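You operate a simulated robot arm through the tools that you are given. There is no shell and no other tool. Be economical: measure what you need, move in short steps, check, and stop when the job is done.

The job below is to be done with a simulated two-armed robot. You get a single attempt, and the scene is never put back.

JOB
Switch off, let the press cool and fit the die the card names.
Fine: old die to the rack, clamp locked again, nothing dropped.

The check looks at the end state, three seconds after you hand in, the way a careful person would. Anything else that was tipped, shoved, dropped, spilled or broken makes it a failure.

ROBOT AND FRAMES
Two 6-joint arms with fingered hands on one trunk, on a base that drives. Base frame: it is fixed to the floor where the robot stands at the start and does not move with it; the origin is under the middle of the robot, x ahead of it, y to its left, z up; the surface under the hand at the start is at about z = 860. Units: mm, rad, N and s.
The left shoulder is at the start at [70, 168, 1421], the right one opposite. With the tool pointing down near the work surface each hand reaches from about 400 to 680 mm from the robot's upright axis, wherever it stands, measured 20 degrees to its own side. Places, roughly: die clamp [900, 200, 1100]; fan key [900, -300, 1000]; feed key [800, -200, 900]; heat dial [900, -100, 900]; press die five, press die four, press die one, pre [1000, 750, 1000]; press switch [800, 0, 900]; red press lamp [1000, 0, 1000]; reset key [900, -200, 900]; time key [900, -200, 900]; top of the die rack [900, 800, 900]; vent slide [1200, 300, 1400]; vent switch [1000, -100, 1100]. Payload 4 kg a hand.
Tool frame (each hand has its own): the origin (TCP) lies between the finger pads and is the grasp point; the fingertips stand 26 mm ahead of it; z points along the fingers, y is the line along which they close. The gripper opens to 132 mm. The gripper's body begins 73 mm behind the TCP. The gripper is a hand of 3 fingers: y runs from the thumb to the fingers, the wrist lies at [0, 0, -224] in the tool frame, and closing takes about 1.5 s.
Orientation is that of the tool frame in the base frame, as a unit quaternion [x, y, z, w]. With the fingers straight down and closing along the base's y, the tool's x points along the base's -x, its y along +y and its z along -z.

CONTROLS
- The arms move only by the tool move_arm. It takes "left_moves", "right_moves" or both (then of equal length, played together; a hand with none holds still); each is a list of rows, each a list of 3 entries, a list of its own where there are three numbers: the shift along the base's x, y, z in mm, then the turn, a rotation vector about the base's x, y, z in rad, then the opening, from 0 (shut) to 1 (fully open). In form: [[[dx, dy, dz], [rx, ry, rz], claw], ...]. A call has 1 to 20 rows; each row is the pose to reach, as a shift and turn from the pose commanded when the call began. Rows are played at 5 a second. More than 50 mm and 0.15 rad between two rows, or a gripper value outside its range, and nothing of the call is played. Where a pose cannot be reached the arm comes as near as it can. A force on the tool above 60 N (or 10 N above the force at the start of the call, whichever is more), or a blocked arm, ends the call early, and 0.2 s more pass. The fingers move at their own pace (about 108 mm/s each) and stop on an object; they squeeze with about 26 N. The grip force told is the motor's: it shows also when the fingers shut on nothing. Time passes only in rows, and 0.2 s behind the last, so rows that repeat a pose let the fingers close. The reply holds the time, the measured pose of the TCP, the force on the tool along the base axes, the opening and the grip force, in the units named above and with some noise, with the torque about the TCP (base axes, N m) and any sound that the robot's microphone picked up.
- Cameras (640 x 400 px; columns grow to the right, rows downward): "scene" is now at [125.8, 12.2, 1627.6]; the picture's right is [0.17, -0.99, 0.00], its down [-0.76, -0.13, -0.63] and it looks along [0.63, 0.11, -0.77] (base axes); focal length 258 px, centre (320, 200). "left" rides on the left gripper at [-62, 3, -92] in its tool frame; the picture's right is [-0.05, -1.00, 0.00], its down [0.83, -0.04, -0.56] and it looks along [0.55, -0.03, 0.83] (tool axes); focal length 230 px, centre (320, 200). "right" rides on the right gripper at [62, 3, -92] in its tool frame; the picture's right is [-0.05, 1.00, 0.00], its down [-0.83, -0.04, -0.56] and it looks along [-0.55, -0.03, 0.83] (tool axes); focal length 230 px, centre (320, 200). There is no depth. A picture from a camera that has moved, and an enlarged one, comes with that camera's place and axes in the base frame and with its lens.
- snapshot(camera): a new picture of that camera. The clock stands still meanwhile.
- lift_body(by): slides the trunk up (or, below 0, down) by that many mm; the arms and the scene camera ride with it, the base frame stays. It gives what a move gives, with no picture.
- steer(legs): drives the robot by 1 to 6 legs, each [ahead, left, turn to the left] in mm, mm and rad, along the robot's own axes; the way and the turn of a leg run together, so that a leg with both is an arc; at most 1500 mm and 3.142 rad a leg. The arms and the cameras ride along, it lands a little off, and it stops where it bumps. It gives what a move gives.
- hand_shape(shape, hand): the hand has 3 fingers and takes this shape, open, in about a second: jaw (thumb against the fingers, like two jaws); tri (thumb and two fingers); tip (a fingertip pinch); poke (one finger out to press); point (the index stretched); flat (the hand flat); cup (the hand cupped); fist (a fist). The gripper value then closes the fingers along that shape, each until it touches; the sizes above hold for jaw. It gives what a move gives, with no picture.
- head_to(pan, tilt): turns the head with the scene camera to pan (to the left, within 1.501 rad either way) and tilt (down, from -0.506 to 1.204), counted from straight ahead of the robot. It gives what a move gives.
- close_up(camera, box): a new picture of the part [left, top, right, bottom] of that camera's present view, enlarged. The clock stands still meanwhile.
- finish_job(): hands the job in; it is judged then, once.

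Go step by step. Nothing tells you exact positions but the pictures and the camera data: compare them with the known pose of the tool, close in by small moves and look again before you grip or let go. The budget is 120 turns and 108 pictures, counting those below and the enlarged ones. Unless the task says otherwise, let go and move clear before handing in, and close with one line.

The tools are called after "Emit:" as a command line: name --argument value ..., lists and objects as JSON in quotes. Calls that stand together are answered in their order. move_arm: Moves the arms, as the interface text tells. Its arguments: {"type":"object","properties":{"left_moves":{"type":"array","items":{"type":"array"}},"right_moves":{"type":"array","items":{"type":"array"}}},"required":[]} The other tools are called the same way: lift_body (by) slides the trunk up or down; hand_shape (shape, hand) gives the hand a shape; steer (legs) drives the base; head_to (pan, tilt) turns the head that bears the scene camera; snapshot (camera) takes a picture; close_up (camera, box) takes an enlarged picture of a part of a camera's view; finish_job () hands the job in.

At the start:

```text
time_s: 0.0
left_eef_pos: [448.9, 303.2, 1000.3]
left_tcp_rot: [0.0, 1.0, 0.0, 0.0]
left_wrist_force: [0.6, 1.4, 0.2]
left_ft_torque: [-0.04, 0.02, -0.03]
left_grip_width: 131.7
left_grasp_force: 0.1
left_shape: jaw
right_eef_pos: [605.8, -126.9, 999.5]
right_tcp_rot: [0.0, 1.0, 0.0, -0.001]
right_wrist_force: [0.0, 0.2, 0.3]
right_ft_torque: [0.0, 0.0, 0.0]
right_grip_width: 131.8
right_grasp_force: 0.1
right_shape: jaw
trunk travel left (down, up): [-867.0, 73.0]
robot x, y, heading: [-3.8, -1.3, 0.0]
head pan, tilt: [0.169, 0.883]
```

scene: 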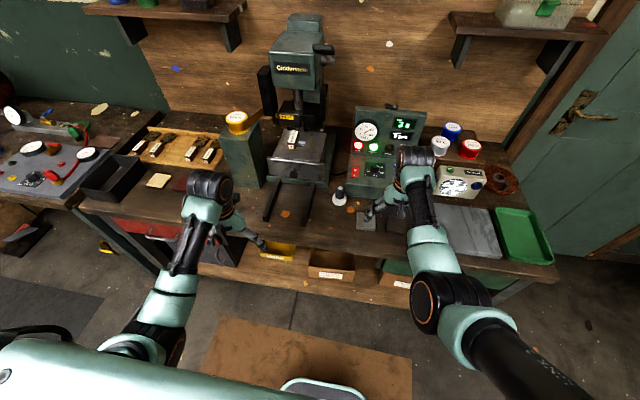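
right: 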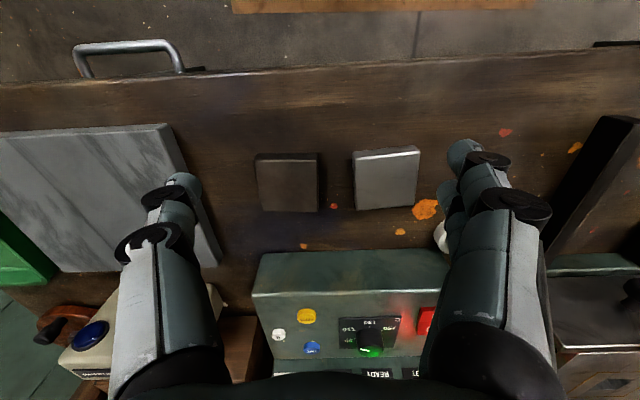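
left: 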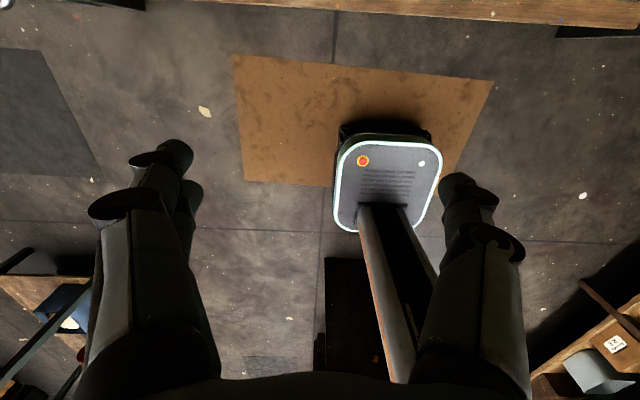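

I see the press ahead, the control box to its right and the die rack on the left. I'll look closely at each first.

Emit:
close_up --camera "scene" --box '[340, 95, 440, 205]'

Emit:
close_up --camera "scene" --box '[220, 0, 350, 220]'

Emit:
close_up --camera "scene" --box '[80, 100, 260, 200]'

Emit:
close_up --camera "scene" --box '[420, 110, 560, 200]'

```text
3.64 times, centred on (390, 150) of scene
camera zoom: at [125.8, 12.2, 1627.6], right [0.17, -0.99, 0.0], down [-0.76, -0.13, -0.63], along [0.63, 0.11, -0.77], focal length 940 px, centre (66, 382)
```

zoom: 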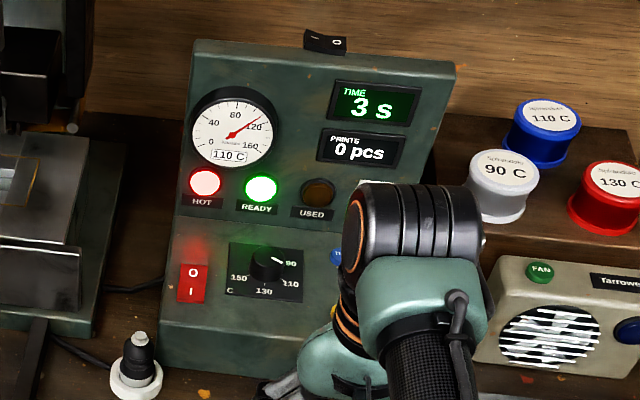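

```text
1.82 times, centred on (285, 110) of scene
camera zoom: at [125.8, 12.2, 1627.6], right [0.17, -0.99, 0.0], down [-0.76, -0.13, -0.63], along [0.63, 0.11, -0.77], focal length 470 px, centre (384, 364)
```

zoom: 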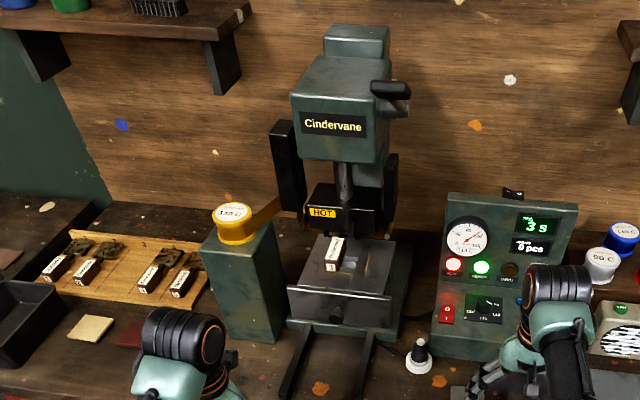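

```text
3.56 times, centred on (170, 150) of scene
camera zoom: at [125.8, 12.2, 1627.6], right [0.17, -0.99, 0.0], down [-0.76, -0.13, -0.63], along [0.63, 0.11, -0.77], focal length 919 px, centre (853, 378)
```

zoom: 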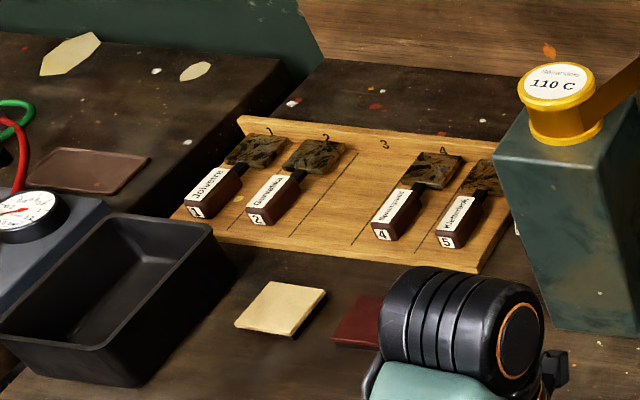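

```text
4.44 times, centred on (490, 155) of scene
camera zoom: at [125.8, 12.2, 1627.6], right [0.17, -0.99, 0.0], down [-0.76, -0.13, -0.63], along [0.63, 0.11, -0.77], focal length 1148 px, centre (-436, 400)
```

zoom: 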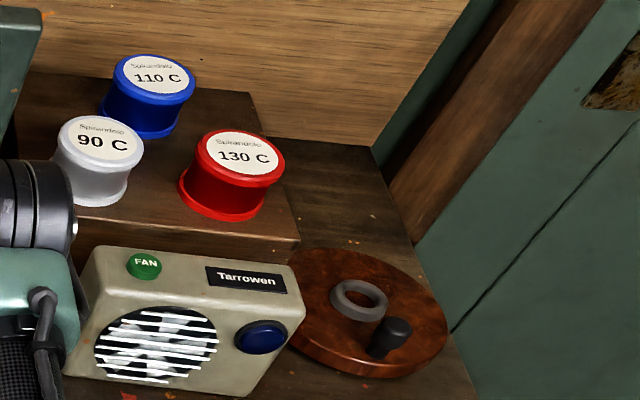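

Die 3 is in the press, and dies 1, 2, 4 and 5 are on the rack. I haven't found the card yet, so I'll look around with the head.

Emit:
head_to --pan 0.0 --tilt 0.3

Emit:
snapshot --camera "scene"

Emit:
head_to --pan 0.9 --tilt 0.6

Emit:
snapshot --camera "scene"

Emit:
head_to --pan -0.7 --tilt 0.7

Emit:
snapshot --camera "scene"

```text
time_s: 1.0
left_eef_pos: [450.2, 302.1, 999.5]
left_tcp_rot: [0.001, 1.0, 0.0, 0.0]
left_wrist_force: [-0.4, 0.1, 0.0]
left_ft_torque: [-0.01, 0.01, -0.03]
left_grip_width: 131.8
left_grasp_force: 0.1
left_shape: jaw
right_eef_pos: [606.7, -126.5, 999.5]
right_tcp_rot: [0.0, 1.0, 0.0, 0.0]
right_wrist_force: [0.6, 0.1, 0.0]
right_ft_torque: [0.0, 0.0, -0.04]
right_grip_width: 132.0
right_grasp_force: 0.0
right_shape: jaw
trunk travel left (down, up): [-867.0, 73.0]
robot x, y, heading: [0.0, -2.7, 0.005]
head pan, tilt: [0.0, 0.3]
```

```text
100 pictures are left
camera scene: at [143.8, -0.6, 1678.4], right [0.0, -1.0, 0.0], down [-0.3, 0.0, -0.95], along [0.95, 0.0, -0.3], focal length 258 px, centre (320, 200)
```

scene: 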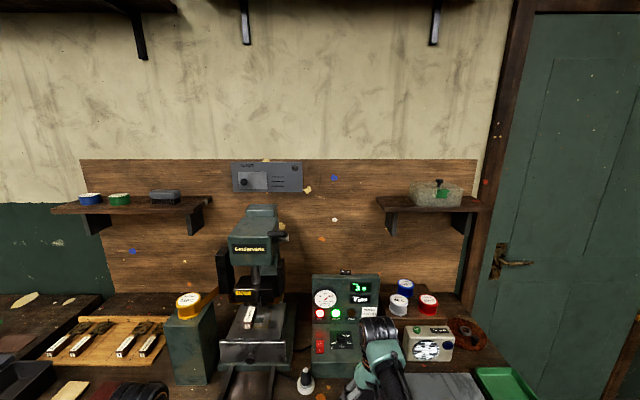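

```text
time_s: 2.2
left_eef_pos: [450.3, 303.9, 999.3]
left_tcp_rot: [0.0, 1.0, 0.0, -0.001]
left_wrist_force: [-0.2, 0.0, -0.1]
left_ft_torque: [-0.02, 0.01, -0.02]
left_grip_width: 132.1
left_grasp_force: 0.0
left_shape: jaw
right_eef_pos: [606.3, -127.4, 1000.6]
right_tcp_rot: [0.001, 1.0, 0.0, 0.0]
right_wrist_force: [-0.2, 0.2, 0.1]
right_ft_torque: [-0.04, -0.03, -0.02]
right_grip_width: 131.9
right_grasp_force: 0.2
right_shape: jaw
trunk travel left (down, up): [-867.0, 73.0]
robot x, y, heading: [0.3, 1.3, -0.004]
head pan, tilt: [0.901, 0.6]
```

```text
99 pictures are left
camera scene: at [105.4, 68.6, 1651.1], right [0.78, -0.62, 0.0], down [-0.35, -0.44, -0.83], along [0.51, 0.65, -0.56], focal length 258 px, centre (320, 200)
```

scene: 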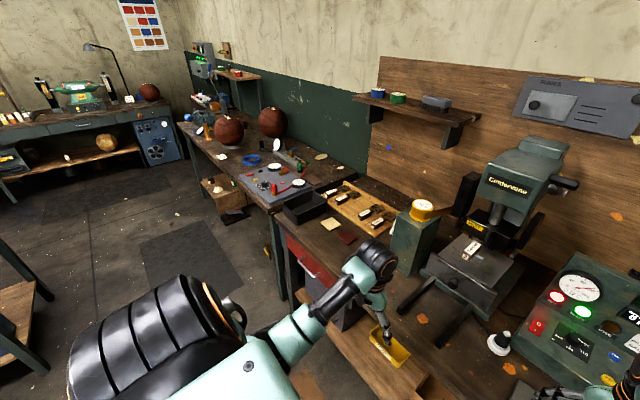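

```text
time_s: 3.9
left_eef_pos: [450.4, 303.7, 999.5]
left_tcp_rot: [0.0, 1.0, 0.001, 0.0]
left_wrist_force: [0.0, -0.7, -0.5]
left_ft_torque: [-0.01, 0.04, -0.02]
left_grip_width: 131.9
left_grasp_force: 0.1
left_shape: jaw
right_eef_pos: [605.9, -127.4, 998.9]
right_tcp_rot: [0.0, 1.0, 0.0, 0.0]
right_wrist_force: [1.1, -0.2, -0.6]
right_ft_torque: [-0.01, -0.01, -0.03]
right_grip_width: 131.6
right_grasp_force: 0.0
right_shape: jaw
trunk travel left (down, up): [-867.0, 73.0]
robot x, y, heading: [0.5, -1.1, -0.001]
head pan, tilt: [-0.7, 0.7]
```

```text
98 pictures are left
camera scene: at [115.4, -55.3, 1642.4], right [-0.64, -0.77, 0.0], down [-0.49, 0.41, -0.76], along [0.59, -0.49, -0.64], focal length 258 px, centre (320, 200)
```

scene: 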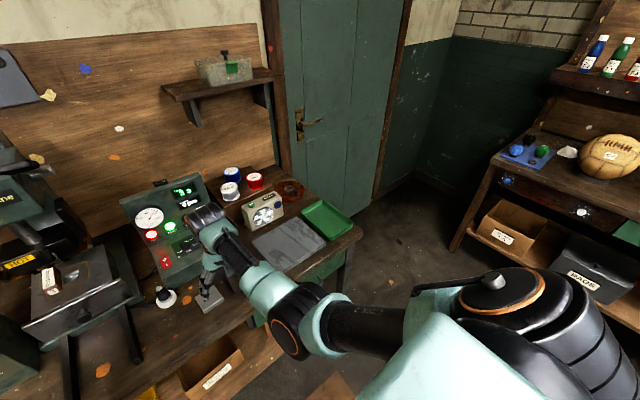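

A white card sits on the control box below the displays. I'll zoom in on it.

Emit:
head_to --pan 0.0 --tilt 0.45

Emit:
close_up --camera "scene" --box '[305, 215, 395, 315]'

Emit:
close_up --camera "scene" --box '[200, 140, 320, 300]'

Emit:
close_up --camera "scene" --box '[220, 100, 320, 160]'

```text
time_s: 4.9
left_eef_pos: [450.7, 303.1, 999.9]
left_tcp_rot: [0.0, 1.0, 0.0, 0.0]
left_wrist_force: [-0.4, 0.3, 0.2]
left_ft_torque: [-0.02, 0.0, 0.01]
left_grip_width: 132.3
left_grasp_force: 0.1
left_shape: jaw
right_eef_pos: [606.1, -126.8, 999.9]
right_tcp_rot: [0.0, 1.0, 0.0, 0.0]
right_wrist_force: [0.5, 0.2, -0.7]
right_ft_torque: [0.0, 0.0, -0.02]
right_grip_width: 131.6
right_grasp_force: 0.0
right_shape: jaw
trunk travel left (down, up): [-867.0, 73.0]
robot x, y, heading: [1.3, 1.1, 0.001]
head pan, tilt: [0.0, 0.45]
```

```text
4.00 times, centred on (350, 265) of scene
camera zoom: at [142.3, -0.7, 1664.6], right [0.0, -1.0, 0.0], down [-0.44, 0.0, -0.9], along [0.9, 0.0, -0.44], focal length 1034 px, centre (200, -60)
```

zoom: 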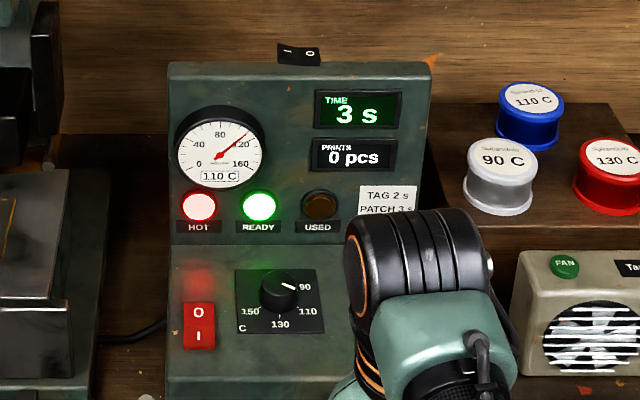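

```text
2.50 times, centred on (260, 220) of scene
camera zoom: at [142.3, -0.7, 1664.6], right [0.0, -1.0, 0.0], down [-0.44, 0.0, -0.9], along [0.9, 0.0, -0.44], focal length 646 px, centre (470, 150)
```

zoom: 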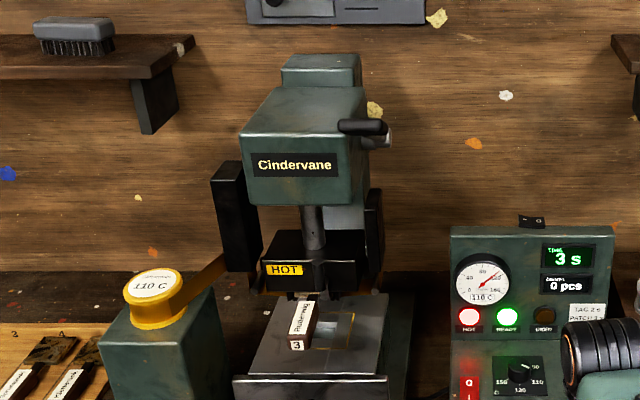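

```text
6.40 times, centred on (270, 130) of scene
camera zoom: at [142.3, -0.7, 1664.6], right [0.0, -1.0, 0.0], down [-0.44, 0.0, -0.9], along [0.9, 0.0, -0.44], focal length 1654 px, centre (640, 648)
```

zoom: 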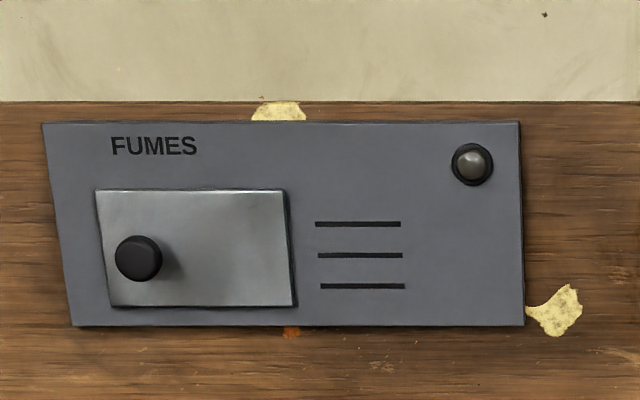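

The card on the box reads "TAG 2 s / PATCH 3 s", which is probably only timing. I'll pull the right arm back and look again.

Emit:
move_arm --right_moves '[[[-40, -20, 20], [0, 0, 0], 1], [[-80, -50, 40], [0, 0, 0], 1], [[-110, -90, 60], [0, 0, 0], 1], [[-140, -130, 80], [0, 0, 0], 1], [[-150, -170, 90], [0, 0, 0], 1]]'

Emit:
head_to --pan 0.0 --tilt 0.8

Emit:
snapshot --camera "scene"

Emit:
close_up --camera "scene" --box '[310, 100, 420, 200]'

```text
refused: row 2 steps farther than a row can; nothing moved
```

```text
time_s: 5.8
left_eef_pos: [451.0, 301.6, 1000.2]
left_tcp_rot: [0.0, 1.0, 0.0, 0.0]
left_wrist_force: [-1.3, 0.1, -0.4]
left_ft_torque: [0.01, 0.02, 0.0]
left_grip_width: 132.1
left_grasp_force: 0.0
left_shape: jaw
right_eef_pos: [607.0, -126.5, 1000.2]
right_tcp_rot: [0.0, 1.0, 0.0, 0.0]
right_wrist_force: [0.1, 1.0, 0.5]
right_ft_torque: [0.0, 0.01, 0.02]
right_grip_width: 131.8
right_grasp_force: 0.0
right_shape: jaw
trunk travel left (down, up): [-867.0, 73.0]
robot x, y, heading: [1.0, 1.4, -0.006]
head pan, tilt: [0.0, 0.799]
```

```text
94 pictures are left
camera scene: at [131.1, -0.6, 1634.2], right [0.0, -1.0, 0.0], down [-0.72, 0.0, -0.7], along [0.7, 0.0, -0.72], focal length 258 px, centre (320, 200)
```

scene: 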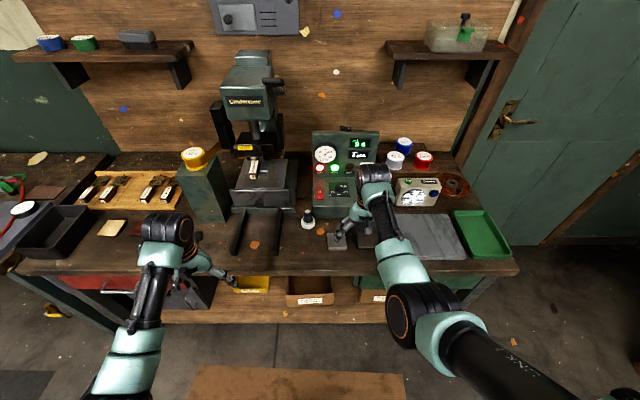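

```text
4.00 times, centred on (365, 150) of scene
camera zoom: at [131.1, -0.6, 1634.2], right [0.0, -1.0, 0.0], down [-0.72, 0.0, -0.7], along [0.7, 0.0, -0.72], focal length 1034 px, centre (140, 400)
```

zoom: 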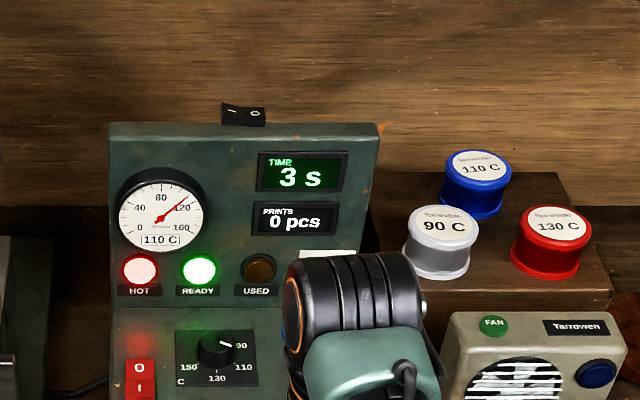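

The move was refused because its steps were too large, so I'll retry with smaller ones.

Emit:
move_arm --right_moves '[[[-30, -20, 20], [0, 0, 0], 1], [[-60, -45, 40], [0, 0, 0], 1], [[-90, -75, 60], [0, 0, 0], 1], [[-115, -110, 75], [0, 0, 0], 1], [[-140, -145, 85], [0, 0, 0], 1]]'

Emit:
snapshot --camera "scene"

Emit:
close_up --camera "scene" --box '[300, 120, 400, 220]'

```text
time_s: 7.0
left_eef_pos: [450.3, 301.8, 1001.1]
left_tcp_rot: [0.0, 1.0, 0.0, 0.001]
left_wrist_force: [0.2, 0.3, 0.8]
left_ft_torque: [0.01, 0.02, -0.01]
left_grip_width: 132.3
left_grasp_force: 0.1
left_shape: jaw
right_eef_pos: [503.4, -261.8, 1014.0]
right_tcp_rot: [0.0, 1.0, 0.002, 0.001]
right_wrist_force: [0.0, -0.6, 0.1]
right_ft_torque: [0.01, -0.01, 0.01]
right_grip_width: 131.6
right_grasp_force: 0.0
right_shape: jaw
right hand out of reach, approached as far as the arm can: row 3, 4, 5
trunk travel left (down, up): [-867.0, 73.0]
robot x, y, heading: [-0.9, 0.0, 0.001]
head pan, tilt: [0.0, 0.799]
```

```text
92 pictures are left
camera scene: at [129.3, -3.0, 1634.4], right [0.0, -1.0, 0.0], down [-0.72, 0.0, -0.7], along [0.7, 0.0, -0.72], focal length 258 px, centre (320, 200)
```

scene: 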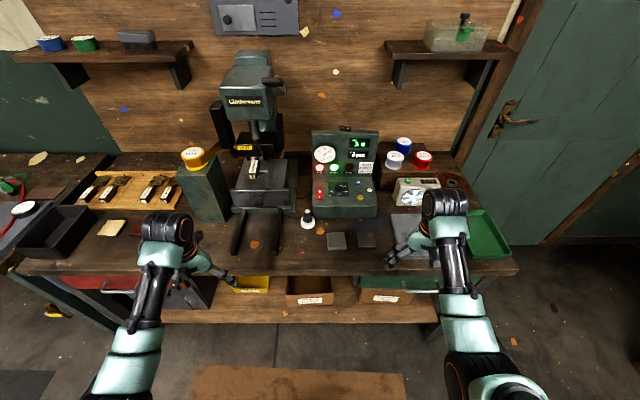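

```text
4.00 times, centred on (350, 170) of scene
camera zoom: at [129.3, -3.0, 1634.4], right [0.0, -1.0, 0.0], down [-0.72, 0.0, -0.7], along [0.7, 0.0, -0.72], focal length 1034 px, centre (200, 320)
```

zoom: 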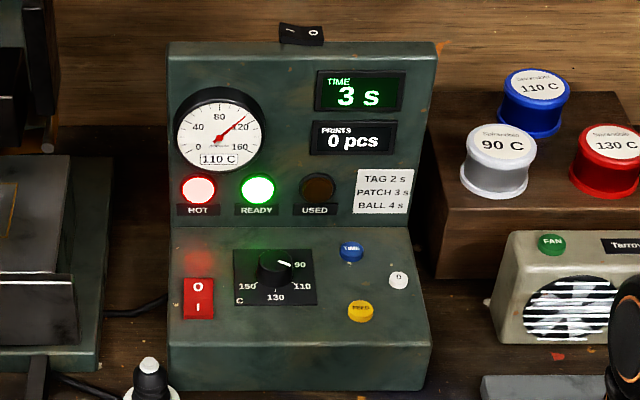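

The time card isn't the job card. I'll zoom on other labels, including the rack, the post and the boxes under the bench.

Emit:
close_up --camera "scene" --box '[60, 140, 220, 250]'

Emit:
close_up --camera "scene" --box '[200, 240, 440, 340]'

Emit:
close_up --camera "scene" --box '[220, 80, 300, 200]'

Emit:
head_to --pan 0.7 --tilt 0.7

Emit:
snapshot --camera "scene"

```text
3.64 times, centred on (140, 195) of scene
camera zoom: at [129.3, -3.0, 1634.4], right [0.0, -1.0, 0.0], down [-0.72, 0.0, -0.7], along [0.7, 0.0, -0.72], focal length 940 px, centre (974, 218)
```

zoom: 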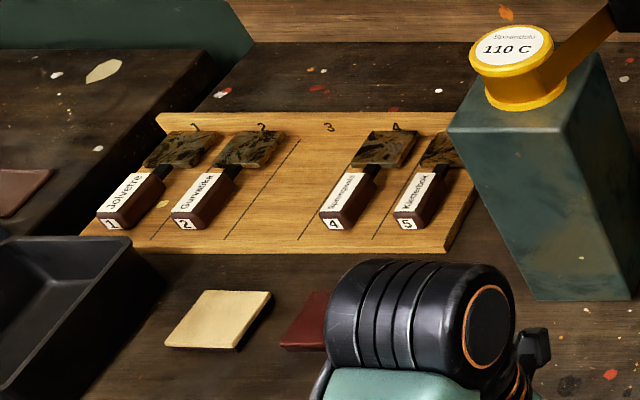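

```text
2.67 times, centred on (320, 290) of scene
camera zoom: at [129.3, -3.0, 1634.4], right [0.0, -1.0, 0.0], down [-0.72, 0.0, -0.7], along [0.7, 0.0, -0.72], focal length 689 px, centre (320, -40)
```

zoom: 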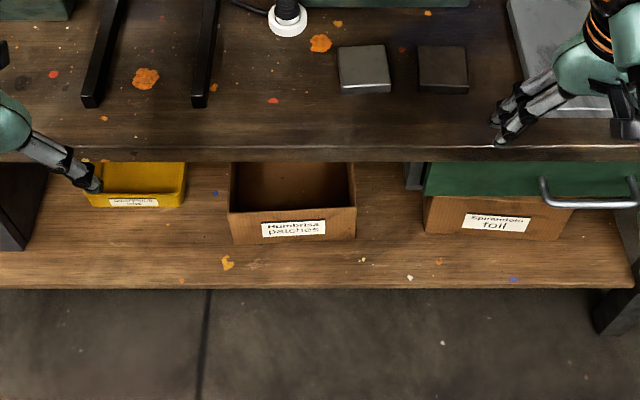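

```text
3.33 times, centred on (260, 140) of scene
camera zoom: at [129.3, -3.0, 1634.4], right [0.0, -1.0, 0.0], down [-0.72, 0.0, -0.7], along [0.7, 0.0, -0.72], focal length 861 px, centre (520, 400)
```

zoom: 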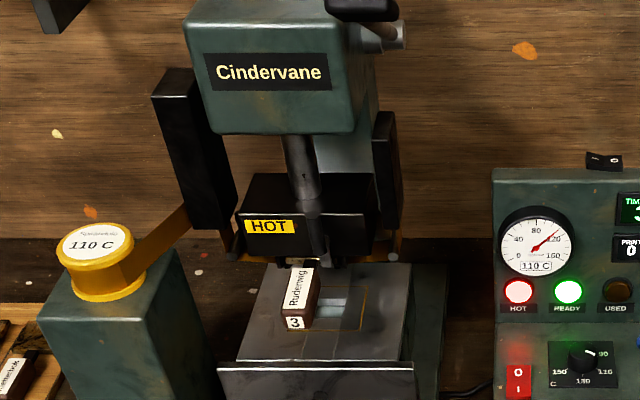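

```text
time_s: 8.0
left_eef_pos: [450.9, 302.2, 999.4]
left_tcp_rot: [0.0, 1.0, 0.0, 0.0]
left_wrist_force: [-0.2, -0.4, 0.8]
left_ft_torque: [-0.05, -0.01, 0.0]
left_grip_width: 131.7
left_grasp_force: 0.1
left_shape: jaw
right_eef_pos: [505.3, -261.3, 1013.4]
right_tcp_rot: [0.0, 1.0, 0.001, 0.001]
right_wrist_force: [-0.5, -0.4, 0.3]
right_ft_torque: [0.0, 0.0, 0.0]
right_grip_width: 132.0
right_grasp_force: 0.0
right_shape: jaw
trunk travel left (down, up): [-867.0, 73.0]
robot x, y, heading: [-0.8, 2.4, 0.004]
head pan, tilt: [0.7, 0.7]
```

```text
87 pictures are left
camera scene: at [115.1, 53.4, 1642.4], right [0.64, -0.77, 0.0], down [-0.49, -0.41, -0.77], along [0.59, 0.49, -0.64], focal length 258 px, centre (320, 200)
```

scene: 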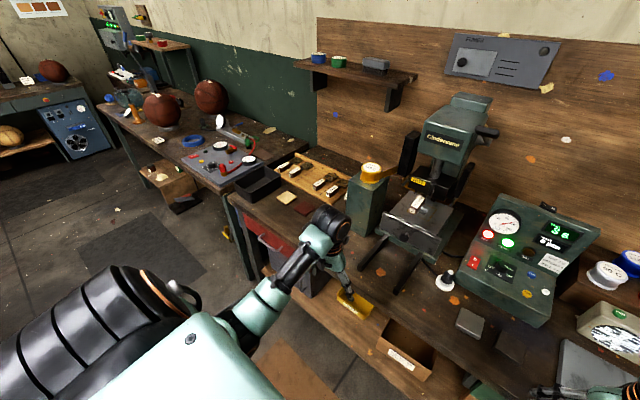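

No job card on the bench in view. I'll look further round to both sides.

Emit:
close_up --camera "scene" --box '[330, 150, 410, 250]'

Emit:
head_to --pan 1.5 --tilt 0.5

Emit:
snapshot --camera "scene"

Emit:
head_to --pan -1.5 --tilt 0.5

Emit:
snapshot --camera "scene"

```text
4.00 times, centred on (370, 200) of scene
camera zoom: at [115.1, 53.4, 1642.4], right [0.64, -0.77, 0.0], down [-0.49, -0.41, -0.77], along [0.59, 0.49, -0.64], focal length 1034 px, centre (120, 200)
```

zoom: 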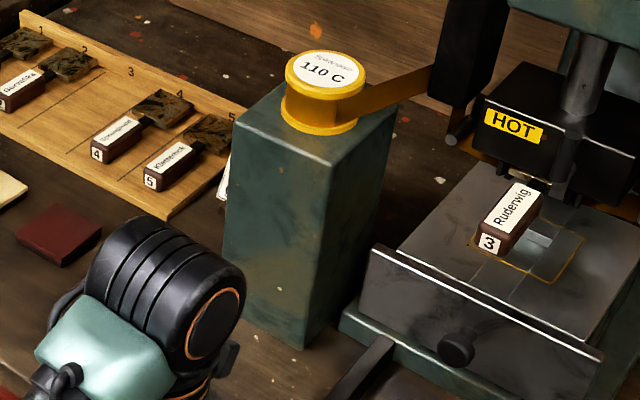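

```text
time_s: 9.2
left_eef_pos: [450.6, 302.7, 999.6]
left_tcp_rot: [0.0, 1.0, 0.0, 0.0]
left_wrist_force: [0.3, 0.6, 0.2]
left_ft_torque: [-0.04, 0.01, -0.02]
left_grip_width: 131.9
left_grasp_force: 0.0
left_shape: jaw
right_eef_pos: [505.1, -260.9, 1014.5]
right_tcp_rot: [-0.001, 1.0, 0.0, 0.001]
right_wrist_force: [0.0, 0.2, 0.3]
right_ft_torque: [-0.01, 0.01, 0.0]
right_grip_width: 131.9
right_grasp_force: 0.0
right_shape: jaw
trunk travel left (down, up): [-867.0, 73.0]
robot x, y, heading: [-0.2, -1.6, -0.001]
head pan, tilt: [1.499, 0.499]
```

```text
85 pictures are left
camera scene: at [56.9, 90.0, 1660.1], right [1.0, -0.07, 0.0], down [-0.03, -0.48, -0.88], along [0.06, 0.88, -0.48], focal length 258 px, centre (320, 200)
```

scene: 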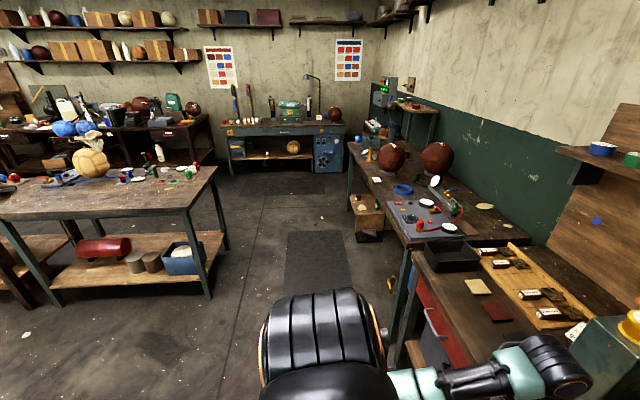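

```text
time_s: 11.8
left_eef_pos: [451.9, 303.0, 999.3]
left_tcp_rot: [0.0, 1.0, -0.001, 0.0]
left_wrist_force: [-0.7, -0.1, 0.6]
left_ft_torque: [-0.01, -0.01, -0.02]
left_grip_width: 131.9
left_grasp_force: 0.0
left_shape: jaw
right_eef_pos: [505.1, -260.8, 1013.9]
right_tcp_rot: [0.0, 1.0, 0.0, 0.001]
right_wrist_force: [0.0, -0.8, -0.3]
right_ft_torque: [-0.01, 0.01, 0.0]
right_grip_width: 131.8
right_grasp_force: 0.1
right_shape: jaw
trunk travel left (down, up): [-867.0, 73.0]
robot x, y, heading: [1.7, -0.2, -0.001]
head pan, tilt: [-1.499, 0.499]
```

```text
84 pictures are left
camera scene: at [56.9, -91.4, 1660.1], right [-1.0, -0.07, 0.0], down [-0.03, 0.48, -0.88], along [0.06, -0.88, -0.48], focal length 258 px, centre (320, 200)
```

scene: 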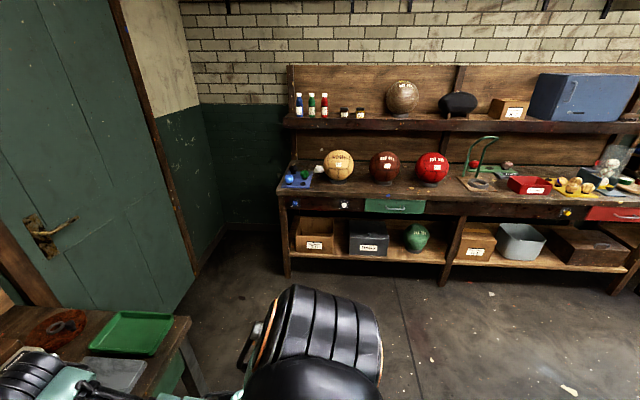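

There's a white card beside the post on its left side. I'll look left and zoom in on it.

Emit:
head_to --pan 1.3 --tilt 0.8

Emit:
snapshot --camera "scene"

```text
time_s: 14.2
left_eef_pos: [451.1, 301.6, 999.8]
left_tcp_rot: [0.0, 1.0, 0.0, 0.0]
left_wrist_force: [-0.1, -0.1, 0.2]
left_ft_torque: [0.04, 0.01, 0.01]
left_grip_width: 131.8
left_grasp_force: 0.1
left_shape: jaw
right_eef_pos: [504.3, -260.6, 1013.9]
right_tcp_rot: [0.0, 1.0, -0.001, 0.001]
right_wrist_force: [0.3, 0.1, 0.0]
right_ft_torque: [-0.02, 0.01, 0.0]
right_grip_width: 131.9
right_grasp_force: 0.0
right_shape: jaw
trunk travel left (down, up): [-867.0, 73.0]
robot x, y, heading: [-0.8, -2.0, -0.001]
head pan, tilt: [1.3, 0.799]
```

```text
83 pictures are left
camera scene: at [71.9, 77.0, 1634.2], right [0.96, -0.27, 0.0], down [-0.19, -0.69, -0.7], along [0.19, 0.67, -0.72], focal length 258 px, centre (320, 200)
```

scene: 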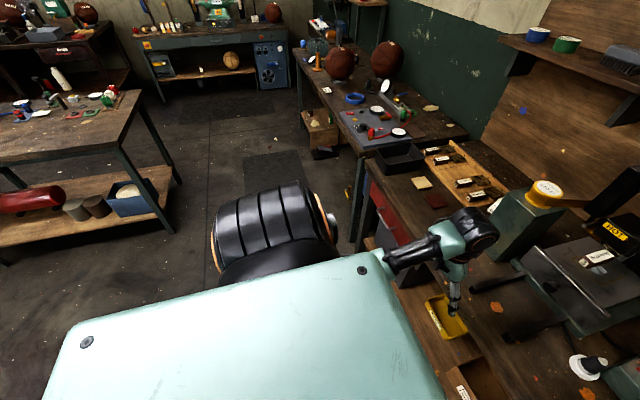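

I'll come back to the card when I drive left for the rack. Switching off comes first so the press can cool, so I'll drive a bit closer and shape the right hand to poke.

Emit:
head_to --pan 0 --tilt 0.8

Emit:
steer --legs '[[150, 0, 0]]'

Emit:
hand_shape --hand "right" --shape "poke"

Emit:
snapshot --camera "scene"

Emit:
snapshot --camera "right"

```text
time_s: 15.7
left_eef_pos: [450.8, 303.1, 1000.1]
left_tcp_rot: [0.001, 1.0, 0.0, 0.0]
left_wrist_force: [0.4, -0.4, 0.8]
left_ft_torque: [0.02, -0.01, -0.05]
left_grip_width: 132.1
left_grasp_force: 0.0
left_shape: jaw
right_eef_pos: [505.0, -261.4, 1013.3]
right_tcp_rot: [-0.001, 1.0, -0.001, 0.001]
right_wrist_force: [0.1, 0.2, -0.4]
right_ft_torque: [0.0, 0.0, -0.01]
right_grip_width: 132.0
right_grasp_force: 0.1
right_shape: jaw
trunk travel left (down, up): [-867.0, 73.0]
robot x, y, heading: [-2.0, 1.1, -0.005]
head pan, tilt: [0.0, 0.799]
```

```text
time_s: 17.1
left_eef_pos: [600.4, 303.5, 1000.5]
left_tcp_rot: [0.001, 1.0, 0.0, 0.001]
left_wrist_force: [-0.4, 0.3, -0.6]
left_ft_torque: [0.01, -0.03, 0.02]
left_grip_width: 132.0
left_grasp_force: 0.1
left_shape: jaw
right_eef_pos: [653.2, -261.3, 1014.7]
right_tcp_rot: [0.001, 1.0, 0.0, 0.002]
right_wrist_force: [-0.2, 0.3, 0.4]
right_ft_torque: [-0.03, 0.0, 0.01]
right_grip_width: 131.9
right_grasp_force: 0.1
right_shape: jaw
trunk travel left (down, up): [-867.0, 73.0]
robot x, y, heading: [154.5, 1.0, -0.002]
head pan, tilt: [0.0, 0.799]
```

```text
time_s: 18.0
left_eef_pos: [603.6, 302.5, 1000.2]
left_tcp_rot: [0.001, 1.0, 0.001, 0.0]
left_wrist_force: [-0.1, 0.1, 0.4]
left_ft_torque: [-0.01, 0.0, -0.02]
left_grip_width: 131.8
left_grasp_force: 0.1
left_shape: jaw
right_eef_pos: [656.2, -262.7, 1014.3]
right_tcp_rot: [0.001, 1.0, 0.0, 0.0]
right_wrist_force: [1.0, -0.8, -0.2]
right_ft_torque: [-0.01, 0.0, 0.01]
right_grip_width: 0.0
right_grasp_force: 0.0
right_shape: poke
trunk travel left (down, up): [-867.0, 73.0]
robot x, y, heading: [152.0, 1.4, 0.0]
head pan, tilt: [0.0, 0.799]
```

```text
82 pictures are left
camera scene: at [284.1, -1.0, 1634.1], right [0.0, -1.0, 0.0], down [-0.72, 0.0, -0.7], along [0.7, 0.0, -0.72], focal length 258 px, centre (320, 200)
```

scene: 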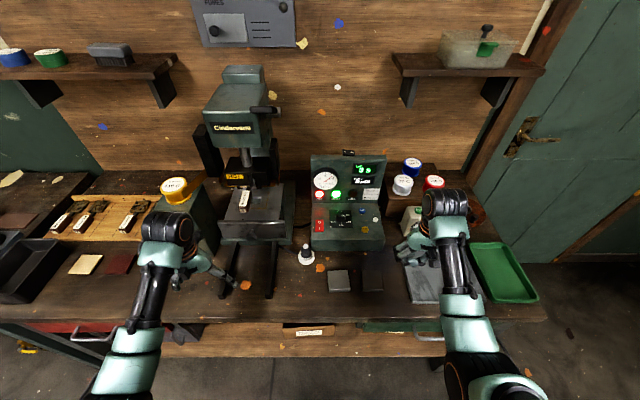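

```text
81 pictures are left
camera right: at [594.5, -259.5, 1105.7], right [0.05, 1.0, 0.0], down [0.83, -0.05, 0.56], along [0.55, -0.03, -0.83], focal length 230 px, centre (320, 200)
```

right: 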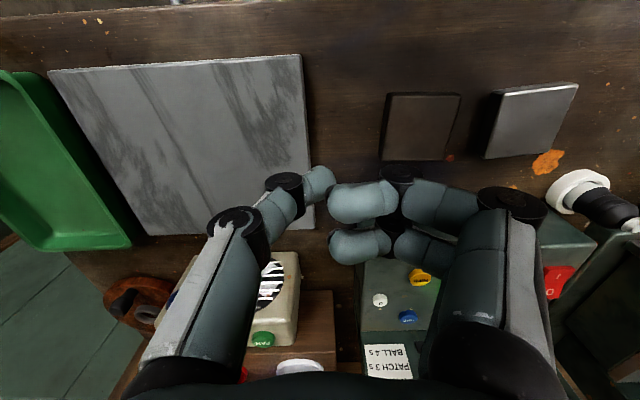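

Fingertip position is clear in the right camera. I'll get a sharp close-up of the switch from the new viewpoint for triangulation.

Emit:
close_up --camera "scene" --box '[300, 150, 396, 254]'

Emit:
close_up --camera "right" --box '[340, 200, 640, 400]'

```text
3.85 times, centred on (348, 202) of scene
camera zoom: at [284.1, -1.0, 1634.1], right [0.0, -1.0, 0.0], down [-0.72, 0.0, -0.7], along [0.7, 0.0, -0.72], focal length 994 px, centre (212, 192)
```

zoom: 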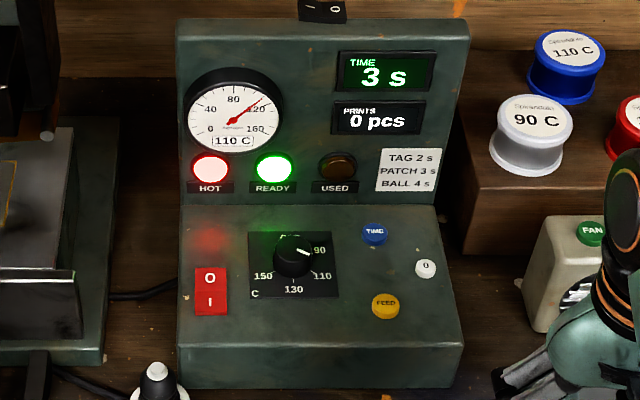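

```text
2.00 times, centred on (490, 300) of right
camera zoom: at [594.5, -259.5, 1105.7], right [0.05, 1.0, 0.0], down [0.83, -0.05, 0.56], along [0.55, -0.03, -0.83], focal length 460 px, centre (-20, 0)
```

zoom: 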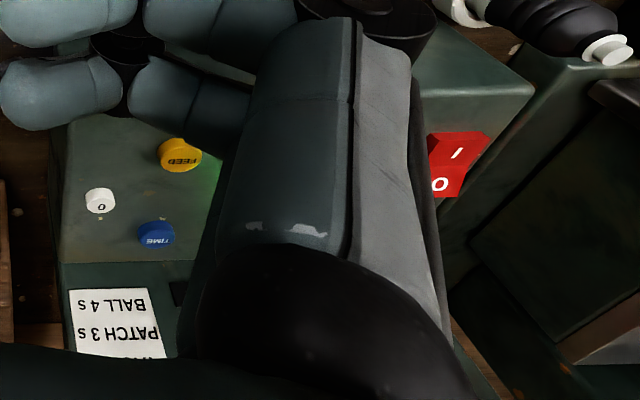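

Both views agree that the O end of the rocker is near [850, 0, 940], on a panel tilted toward me. I'll bring the right poke finger above it, tilted forward.

Emit:
move_arm --right_moves '[[[0, 30, 35], [0, 0, 0], 0], [[20, 63, 58], [0, -0.1, 0], 0], [[40, 103, 70], [0, -0.2, 0], 0], [[60, 145, 70], [0, -0.3, 0], 0], [[85, 185, 65], [0, -0.4, 0], 0], [[115, 220, 55], [0, -0.4, 0], 0], [[145, 245, 35], [0, -0.4, 0], 0], [[165, 263, 5], [0, -0.4, 0], 0], [[165, 263, 5], [0, -0.4, 0], 0]]'

Emit:
snapshot --camera "right"

Emit:
close_up --camera "scene" --box '[260, 150, 400, 270]'

```text
time_s: 19.1
left_eef_pos: [603.9, 300.7, 1000.0]
left_tcp_rot: [0.001, 1.0, 0.0, -0.001]
left_wrist_force: [-0.5, 0.7, -0.1]
left_ft_torque: [-0.01, -0.01, 0.03]
left_grip_width: 131.6
left_grasp_force: 0.0
left_shape: jaw
right_eef_pos: [738.4, -208.2, 1072.3]
right_tcp_rot: [0.024, 0.982, -0.088, 0.168]
right_wrist_force: [1.9, -0.4, 0.1]
right_ft_torque: [0.0, -0.01, 0.04]
right_grip_width: 0.0
right_grasp_force: 0.1
right_shape: poke
right hand out of reach, approached as far as the arm can: row 1, 2, 5
trunk travel left (down, up): [-867.0, 73.0]
robot x, y, heading: [154.2, -4.4, -0.003]
head pan, tilt: [0.0, 0.799]
stopped in row 5 (right hand): the arm was blocked; the commanded pose is now the measured one
```

```text
78 pictures are left
camera right: at [650.4, -188.9, 1137.0], right [0.12, 0.98, -0.15], down [0.6, 0.04, 0.8], along [0.79, -0.19, -0.58], focal length 230 px, centre (320, 200)
```

right: 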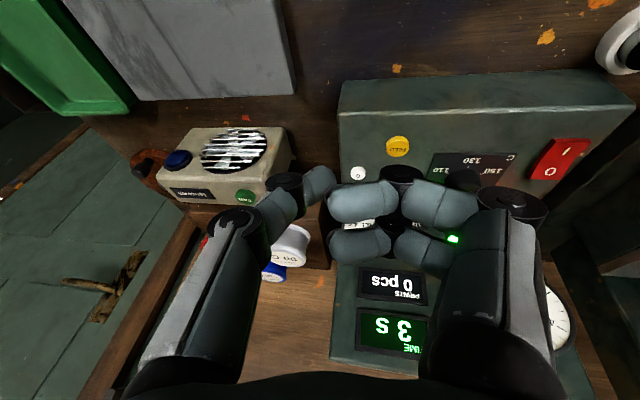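

```text
3.33 times, centred on (330, 210) of scene
camera zoom: at [285.3, -2.2, 1634.0], right [0.0, -1.0, 0.0], down [-0.72, 0.0, -0.7], along [0.7, 0.0, -0.72], focal length 861 px, centre (287, 167)
```

zoom: 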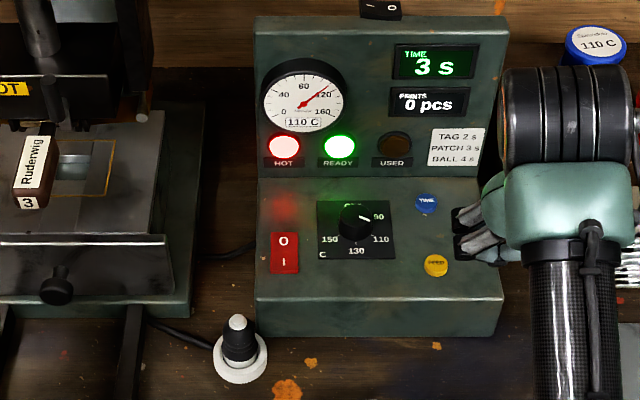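

The arm was blocked partway with the wrist slightly twisted, though no contact force showed. I'll continue from here with the twist corrected.

Emit:
move_arm --right_moves '[[[0, 30, 0], [0.03, -0.01, 0.02], 0], [[5, 65, 0], [0.07, -0.02, 0.04], 0], [[15, 100, 0], [0.11, -0.04, 0.06], 0], [[30, 135, -10], [0.163, -0.062, 0.082], 0], [[50, 165, -25], [0.163, -0.062, 0.082], 0], [[70, 190, -40], [0.163, -0.062, 0.082], 0], [[83, 209, -53], [0.163, -0.062, 0.082], 0], [[83, 209, -53], [0.163, -0.062, 0.082], 0]]'

Emit:
snapshot --camera "right"

Emit:
close_up --camera "scene" --box '[260, 150, 400, 270]'

```text
time_s: 19.9
left_eef_pos: [604.5, 301.2, 999.5]
left_tcp_rot: [0.001, 1.0, 0.0, 0.001]
left_wrist_force: [-0.1, 0.1, -1.0]
left_ft_torque: [0.0, -0.03, -0.01]
left_grip_width: 131.9
left_grasp_force: 0.1
left_shape: jaw
right_eef_pos: [750.5, -215.9, 1056.8]
right_tcp_rot: [0.028, 0.976, -0.119, 0.178]
right_wrist_force: [0.6, -0.2, 0.3]
right_ft_torque: [0.03, 0.0, -0.01]
right_grip_width: 0.1
right_grasp_force: 0.0
right_shape: poke
right hand out of reach, approached as far as the arm can: row 3
trunk travel left (down, up): [-867.0, 73.0]
robot x, y, heading: [155.2, 0.5, 0.002]
head pan, tilt: [0.0, 0.799]
stopped in row 3 (right hand): the arm was blocked; the commanded pose is now the measured one
```

```text
76 pictures are left
camera right: at [661.5, -190.3, 1117.6], right [0.14, 0.97, -0.21], down [0.58, 0.08, 0.81], along [0.8, -0.24, -0.55], focal length 230 px, centre (320, 200)
```

right: 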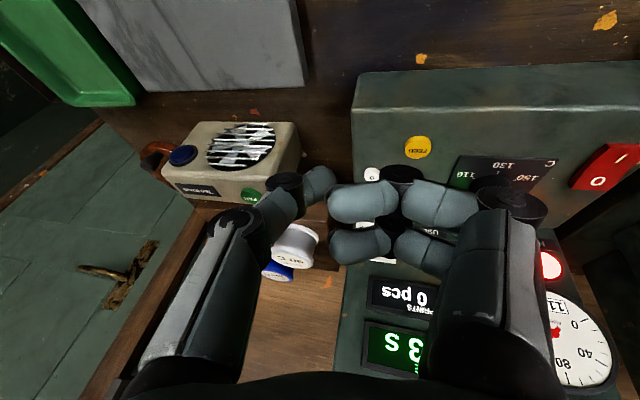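

```text
3.33 times, centred on (330, 210) of scene
camera zoom: at [283.6, -0.7, 1634.1], right [0.0, -1.0, 0.0], down [-0.72, 0.0, -0.7], along [0.7, 0.0, -0.72], focal length 861 px, centre (287, 167)
```

zoom: 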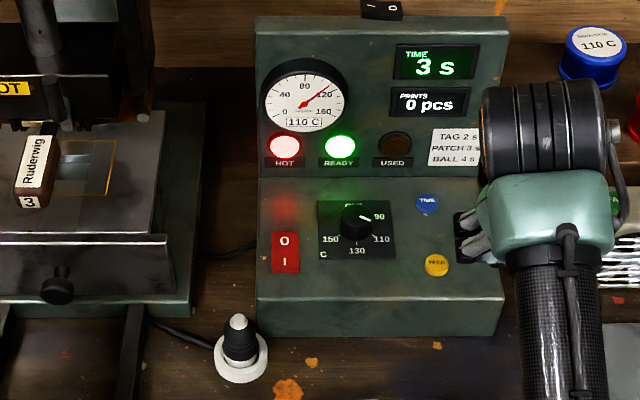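

The wrist was too near the shoulder at that height. I'll extend forward and down first, then go across.

Emit:
move_arm --right_moves '[[[30, 20, -15], [0.05, -0.01, 0.02], 0], [[50, 55, -25], [0.1, -0.02, 0.04], 0], [[60, 95, -30], [0.15, -0.03, 0.07], 0], [[65, 135, -35], [0.222, -0.04, 0.102], 0], [[68, 175, -37], [0.222, -0.04, 0.102], 0], [[70, 217, -37], [0.222, -0.04, 0.102], 0], [[70, 217, -37], [0.222, -0.04, 0.102], 0]]'

Emit:
snapshot --camera "right"

Emit:
close_up --camera "scene" --box '[260, 150, 400, 270]'

```text
time_s: 21.7
left_eef_pos: [603.8, 300.8, 1000.1]
left_tcp_rot: [0.001, 1.0, 0.0, 0.0]
left_wrist_force: [-0.4, 0.3, 0.1]
left_ft_torque: [0.03, 0.0, 0.01]
left_grip_width: 131.7
left_grasp_force: 0.1
left_shape: jaw
right_eef_pos: [849.1, -57.0, 1004.9]
right_tcp_rot: [0.015, 0.98, -0.024, 0.198]
right_wrist_force: [-1.1, -0.5, -0.1]
right_ft_torque: [-0.03, 0.0, 0.02]
right_grip_width: 0.0
right_grasp_force: 0.1
right_shape: poke
right hand out of reach, approached as far as the arm can: row 6, 7
trunk travel left (down, up): [-867.0, 73.0]
robot x, y, heading: [153.3, -1.9, -0.005]
head pan, tilt: [0.0, 0.799]
stopped in row 7 (right hand): the arm was blocked; the commanded pose is now the measured one
```

```text
74 pictures are left
camera right: at [756.5, -48.5, 1065.8], right [0.09, 1.0, -0.02], down [0.55, -0.03, 0.84], along [0.83, -0.08, -0.55], focal length 230 px, centre (320, 200)
```

right: 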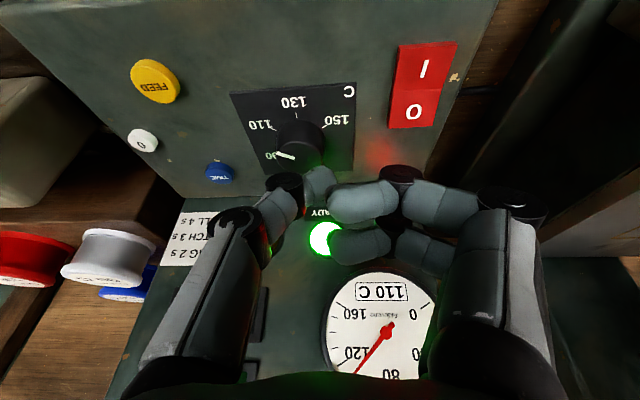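

```text
3.33 times, centred on (330, 210) of scene
camera zoom: at [283.2, -2.0, 1634.2], right [0.0, -1.0, 0.0], down [-0.72, 0.0, -0.7], along [0.7, 0.0, -0.72], focal length 861 px, centre (287, 167)
```

zoom: 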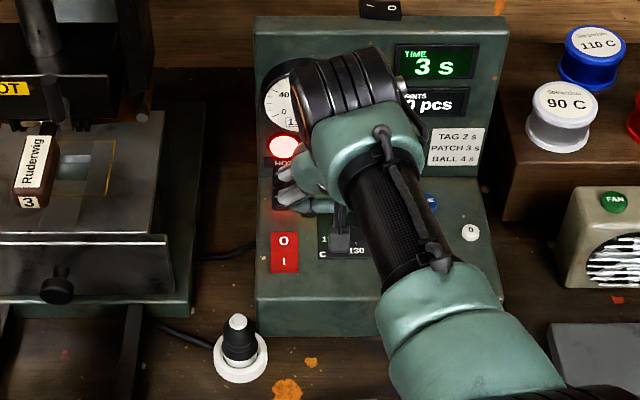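

The wrist can't cross far enough toward the middle. I'll back the hand off slightly and shift the whole robot left.

Emit:
move_arm --right_moves '[[[-10, -20, 10], [0, 0, 0], 0], [[-22, -40, 15], [0, 0, 0], 0], [[-22, -40, 15], [0, 0, 0], 0]]'

Emit:
steer --legs '[[0, 100, 0]]'

Emit:
snapshot --camera "right"

Emit:
snapshot --camera "scene"

```text
time_s: 22.5
left_eef_pos: [602.9, 300.8, 998.2]
left_tcp_rot: [0.001, 1.0, 0.0, 0.0]
left_wrist_force: [0.2, -0.3, 0.2]
left_ft_torque: [-0.01, 0.02, -0.01]
left_grip_width: 131.8
left_grasp_force: 0.1
left_shape: jaw
right_eef_pos: [833.1, -100.1, 1023.9]
right_tcp_rot: [0.018, 0.978, -0.029, 0.204]
right_wrist_force: [0.0, 0.1, -0.3]
right_ft_torque: [-0.01, 0.0, 0.03]
right_grip_width: 0.1
right_grasp_force: 0.1
right_shape: poke
trunk travel left (down, up): [-867.0, 73.0]
robot x, y, heading: [153.4, 1.9, 0.003]
head pan, tilt: [0.0, 0.799]
```

```text
time_s: 23.6
left_eef_pos: [603.4, 397.9, 1000.4]
left_tcp_rot: [0.0, 1.0, 0.001, 0.0]
left_wrist_force: [-0.2, 0.5, 0.1]
left_ft_torque: [0.04, 0.03, -0.01]
left_grip_width: 132.0
left_grasp_force: 0.1
left_shape: jaw
right_eef_pos: [829.9, -5.8, 1019.7]
right_tcp_rot: [0.018, 0.979, -0.028, 0.201]
right_wrist_force: [-0.2, 0.0, 0.7]
right_ft_torque: [0.01, 0.02, 0.01]
right_grip_width: 0.0
right_grasp_force: 0.0
right_shape: poke
trunk travel left (down, up): [-867.0, 73.0]
robot x, y, heading: [155.3, 95.2, 0.002]
head pan, tilt: [0.0, 0.799]
```

```text
72 pictures are left
camera right: at [736.8, 3.2, 1080.3], right [0.09, 1.0, -0.03], down [0.54, -0.03, 0.84], along [0.83, -0.09, -0.54], focal length 230 px, centre (320, 200)
```

right: 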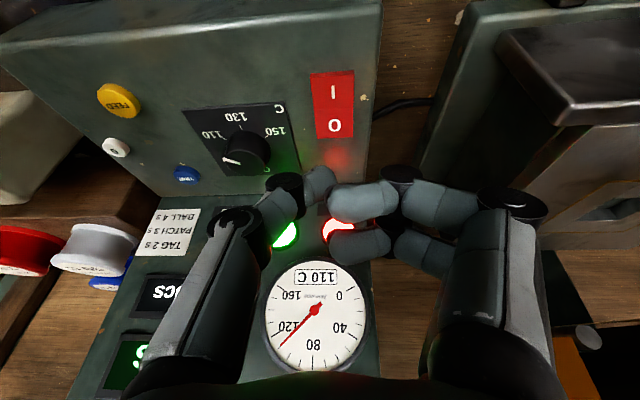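

```text
71 pictures are left
camera scene: at [283.5, 92.8, 1634.2], right [0.0, -1.0, 0.0], down [-0.72, 0.0, -0.7], along [0.7, 0.0, -0.72], focal length 258 px, centre (320, 200)
```

scene: 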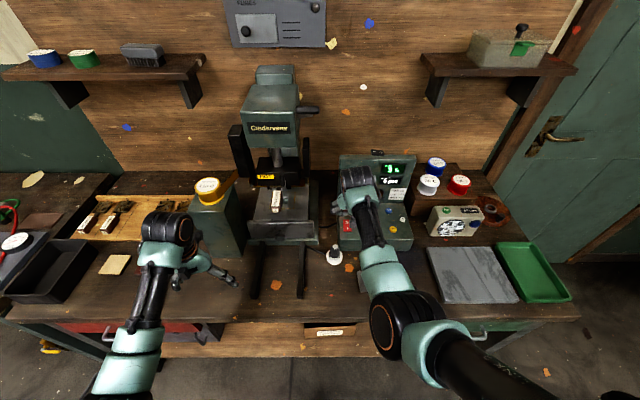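

The view confirms O at about [850, 0, 940], with the fingertip some 55 mm above it. I'll come down onto it gently.

Emit:
move_arm --right_moves '[[[2, 7, -20], [0, 0, 0], 0], [[4, 8, -36], [0, 0, 0], 0], [[7, 8, -44], [0, 0, 0], 0], [[9, 8, -50], [0, 0, 0], 0], [[9, 8, -50], [0, 0, 0], 0]]'

Emit:
close_up --camera "right" --box '[200, 40, 480, 260]'

```text
time_s: 24.8
left_eef_pos: [603.9, 399.2, 1000.0]
left_tcp_rot: [0.001, 1.0, 0.001, 0.0]
left_wrist_force: [0.2, -0.9, 0.3]
left_ft_torque: [0.01, 0.03, -0.03]
left_grip_width: 132.0
left_grasp_force: 0.0
left_shape: jaw
right_eef_pos: [839.1, 5.0, 970.4]
right_tcp_rot: [0.018, 0.979, -0.028, 0.201]
right_wrist_force: [0.1, -0.6, 0.1]
right_ft_torque: [0.0, 0.0, -0.02]
right_grip_width: 0.0
right_grasp_force: 0.0
right_shape: poke
trunk travel left (down, up): [-867.0, 73.0]
robot x, y, heading: [158.2, 98.6, -0.002]
head pan, tilt: [0.0, 0.799]
```

```text
1.82 times, centred on (340, 150) of right
camera zoom: at [746.6, 14.4, 1030.4], right [0.09, 1.0, -0.03], down [0.54, -0.03, 0.84], along [0.83, -0.09, -0.54], focal length 418 px, centre (284, 291)
```

zoom: 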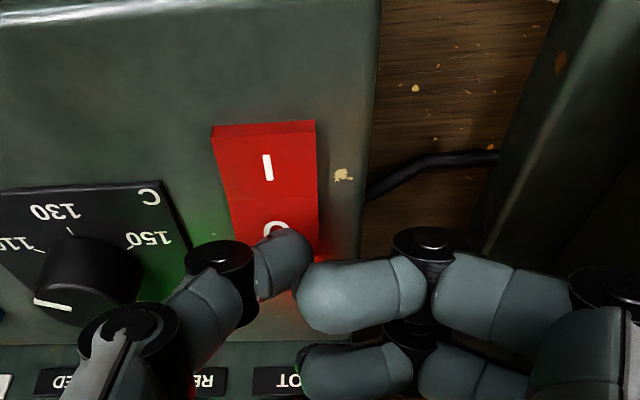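

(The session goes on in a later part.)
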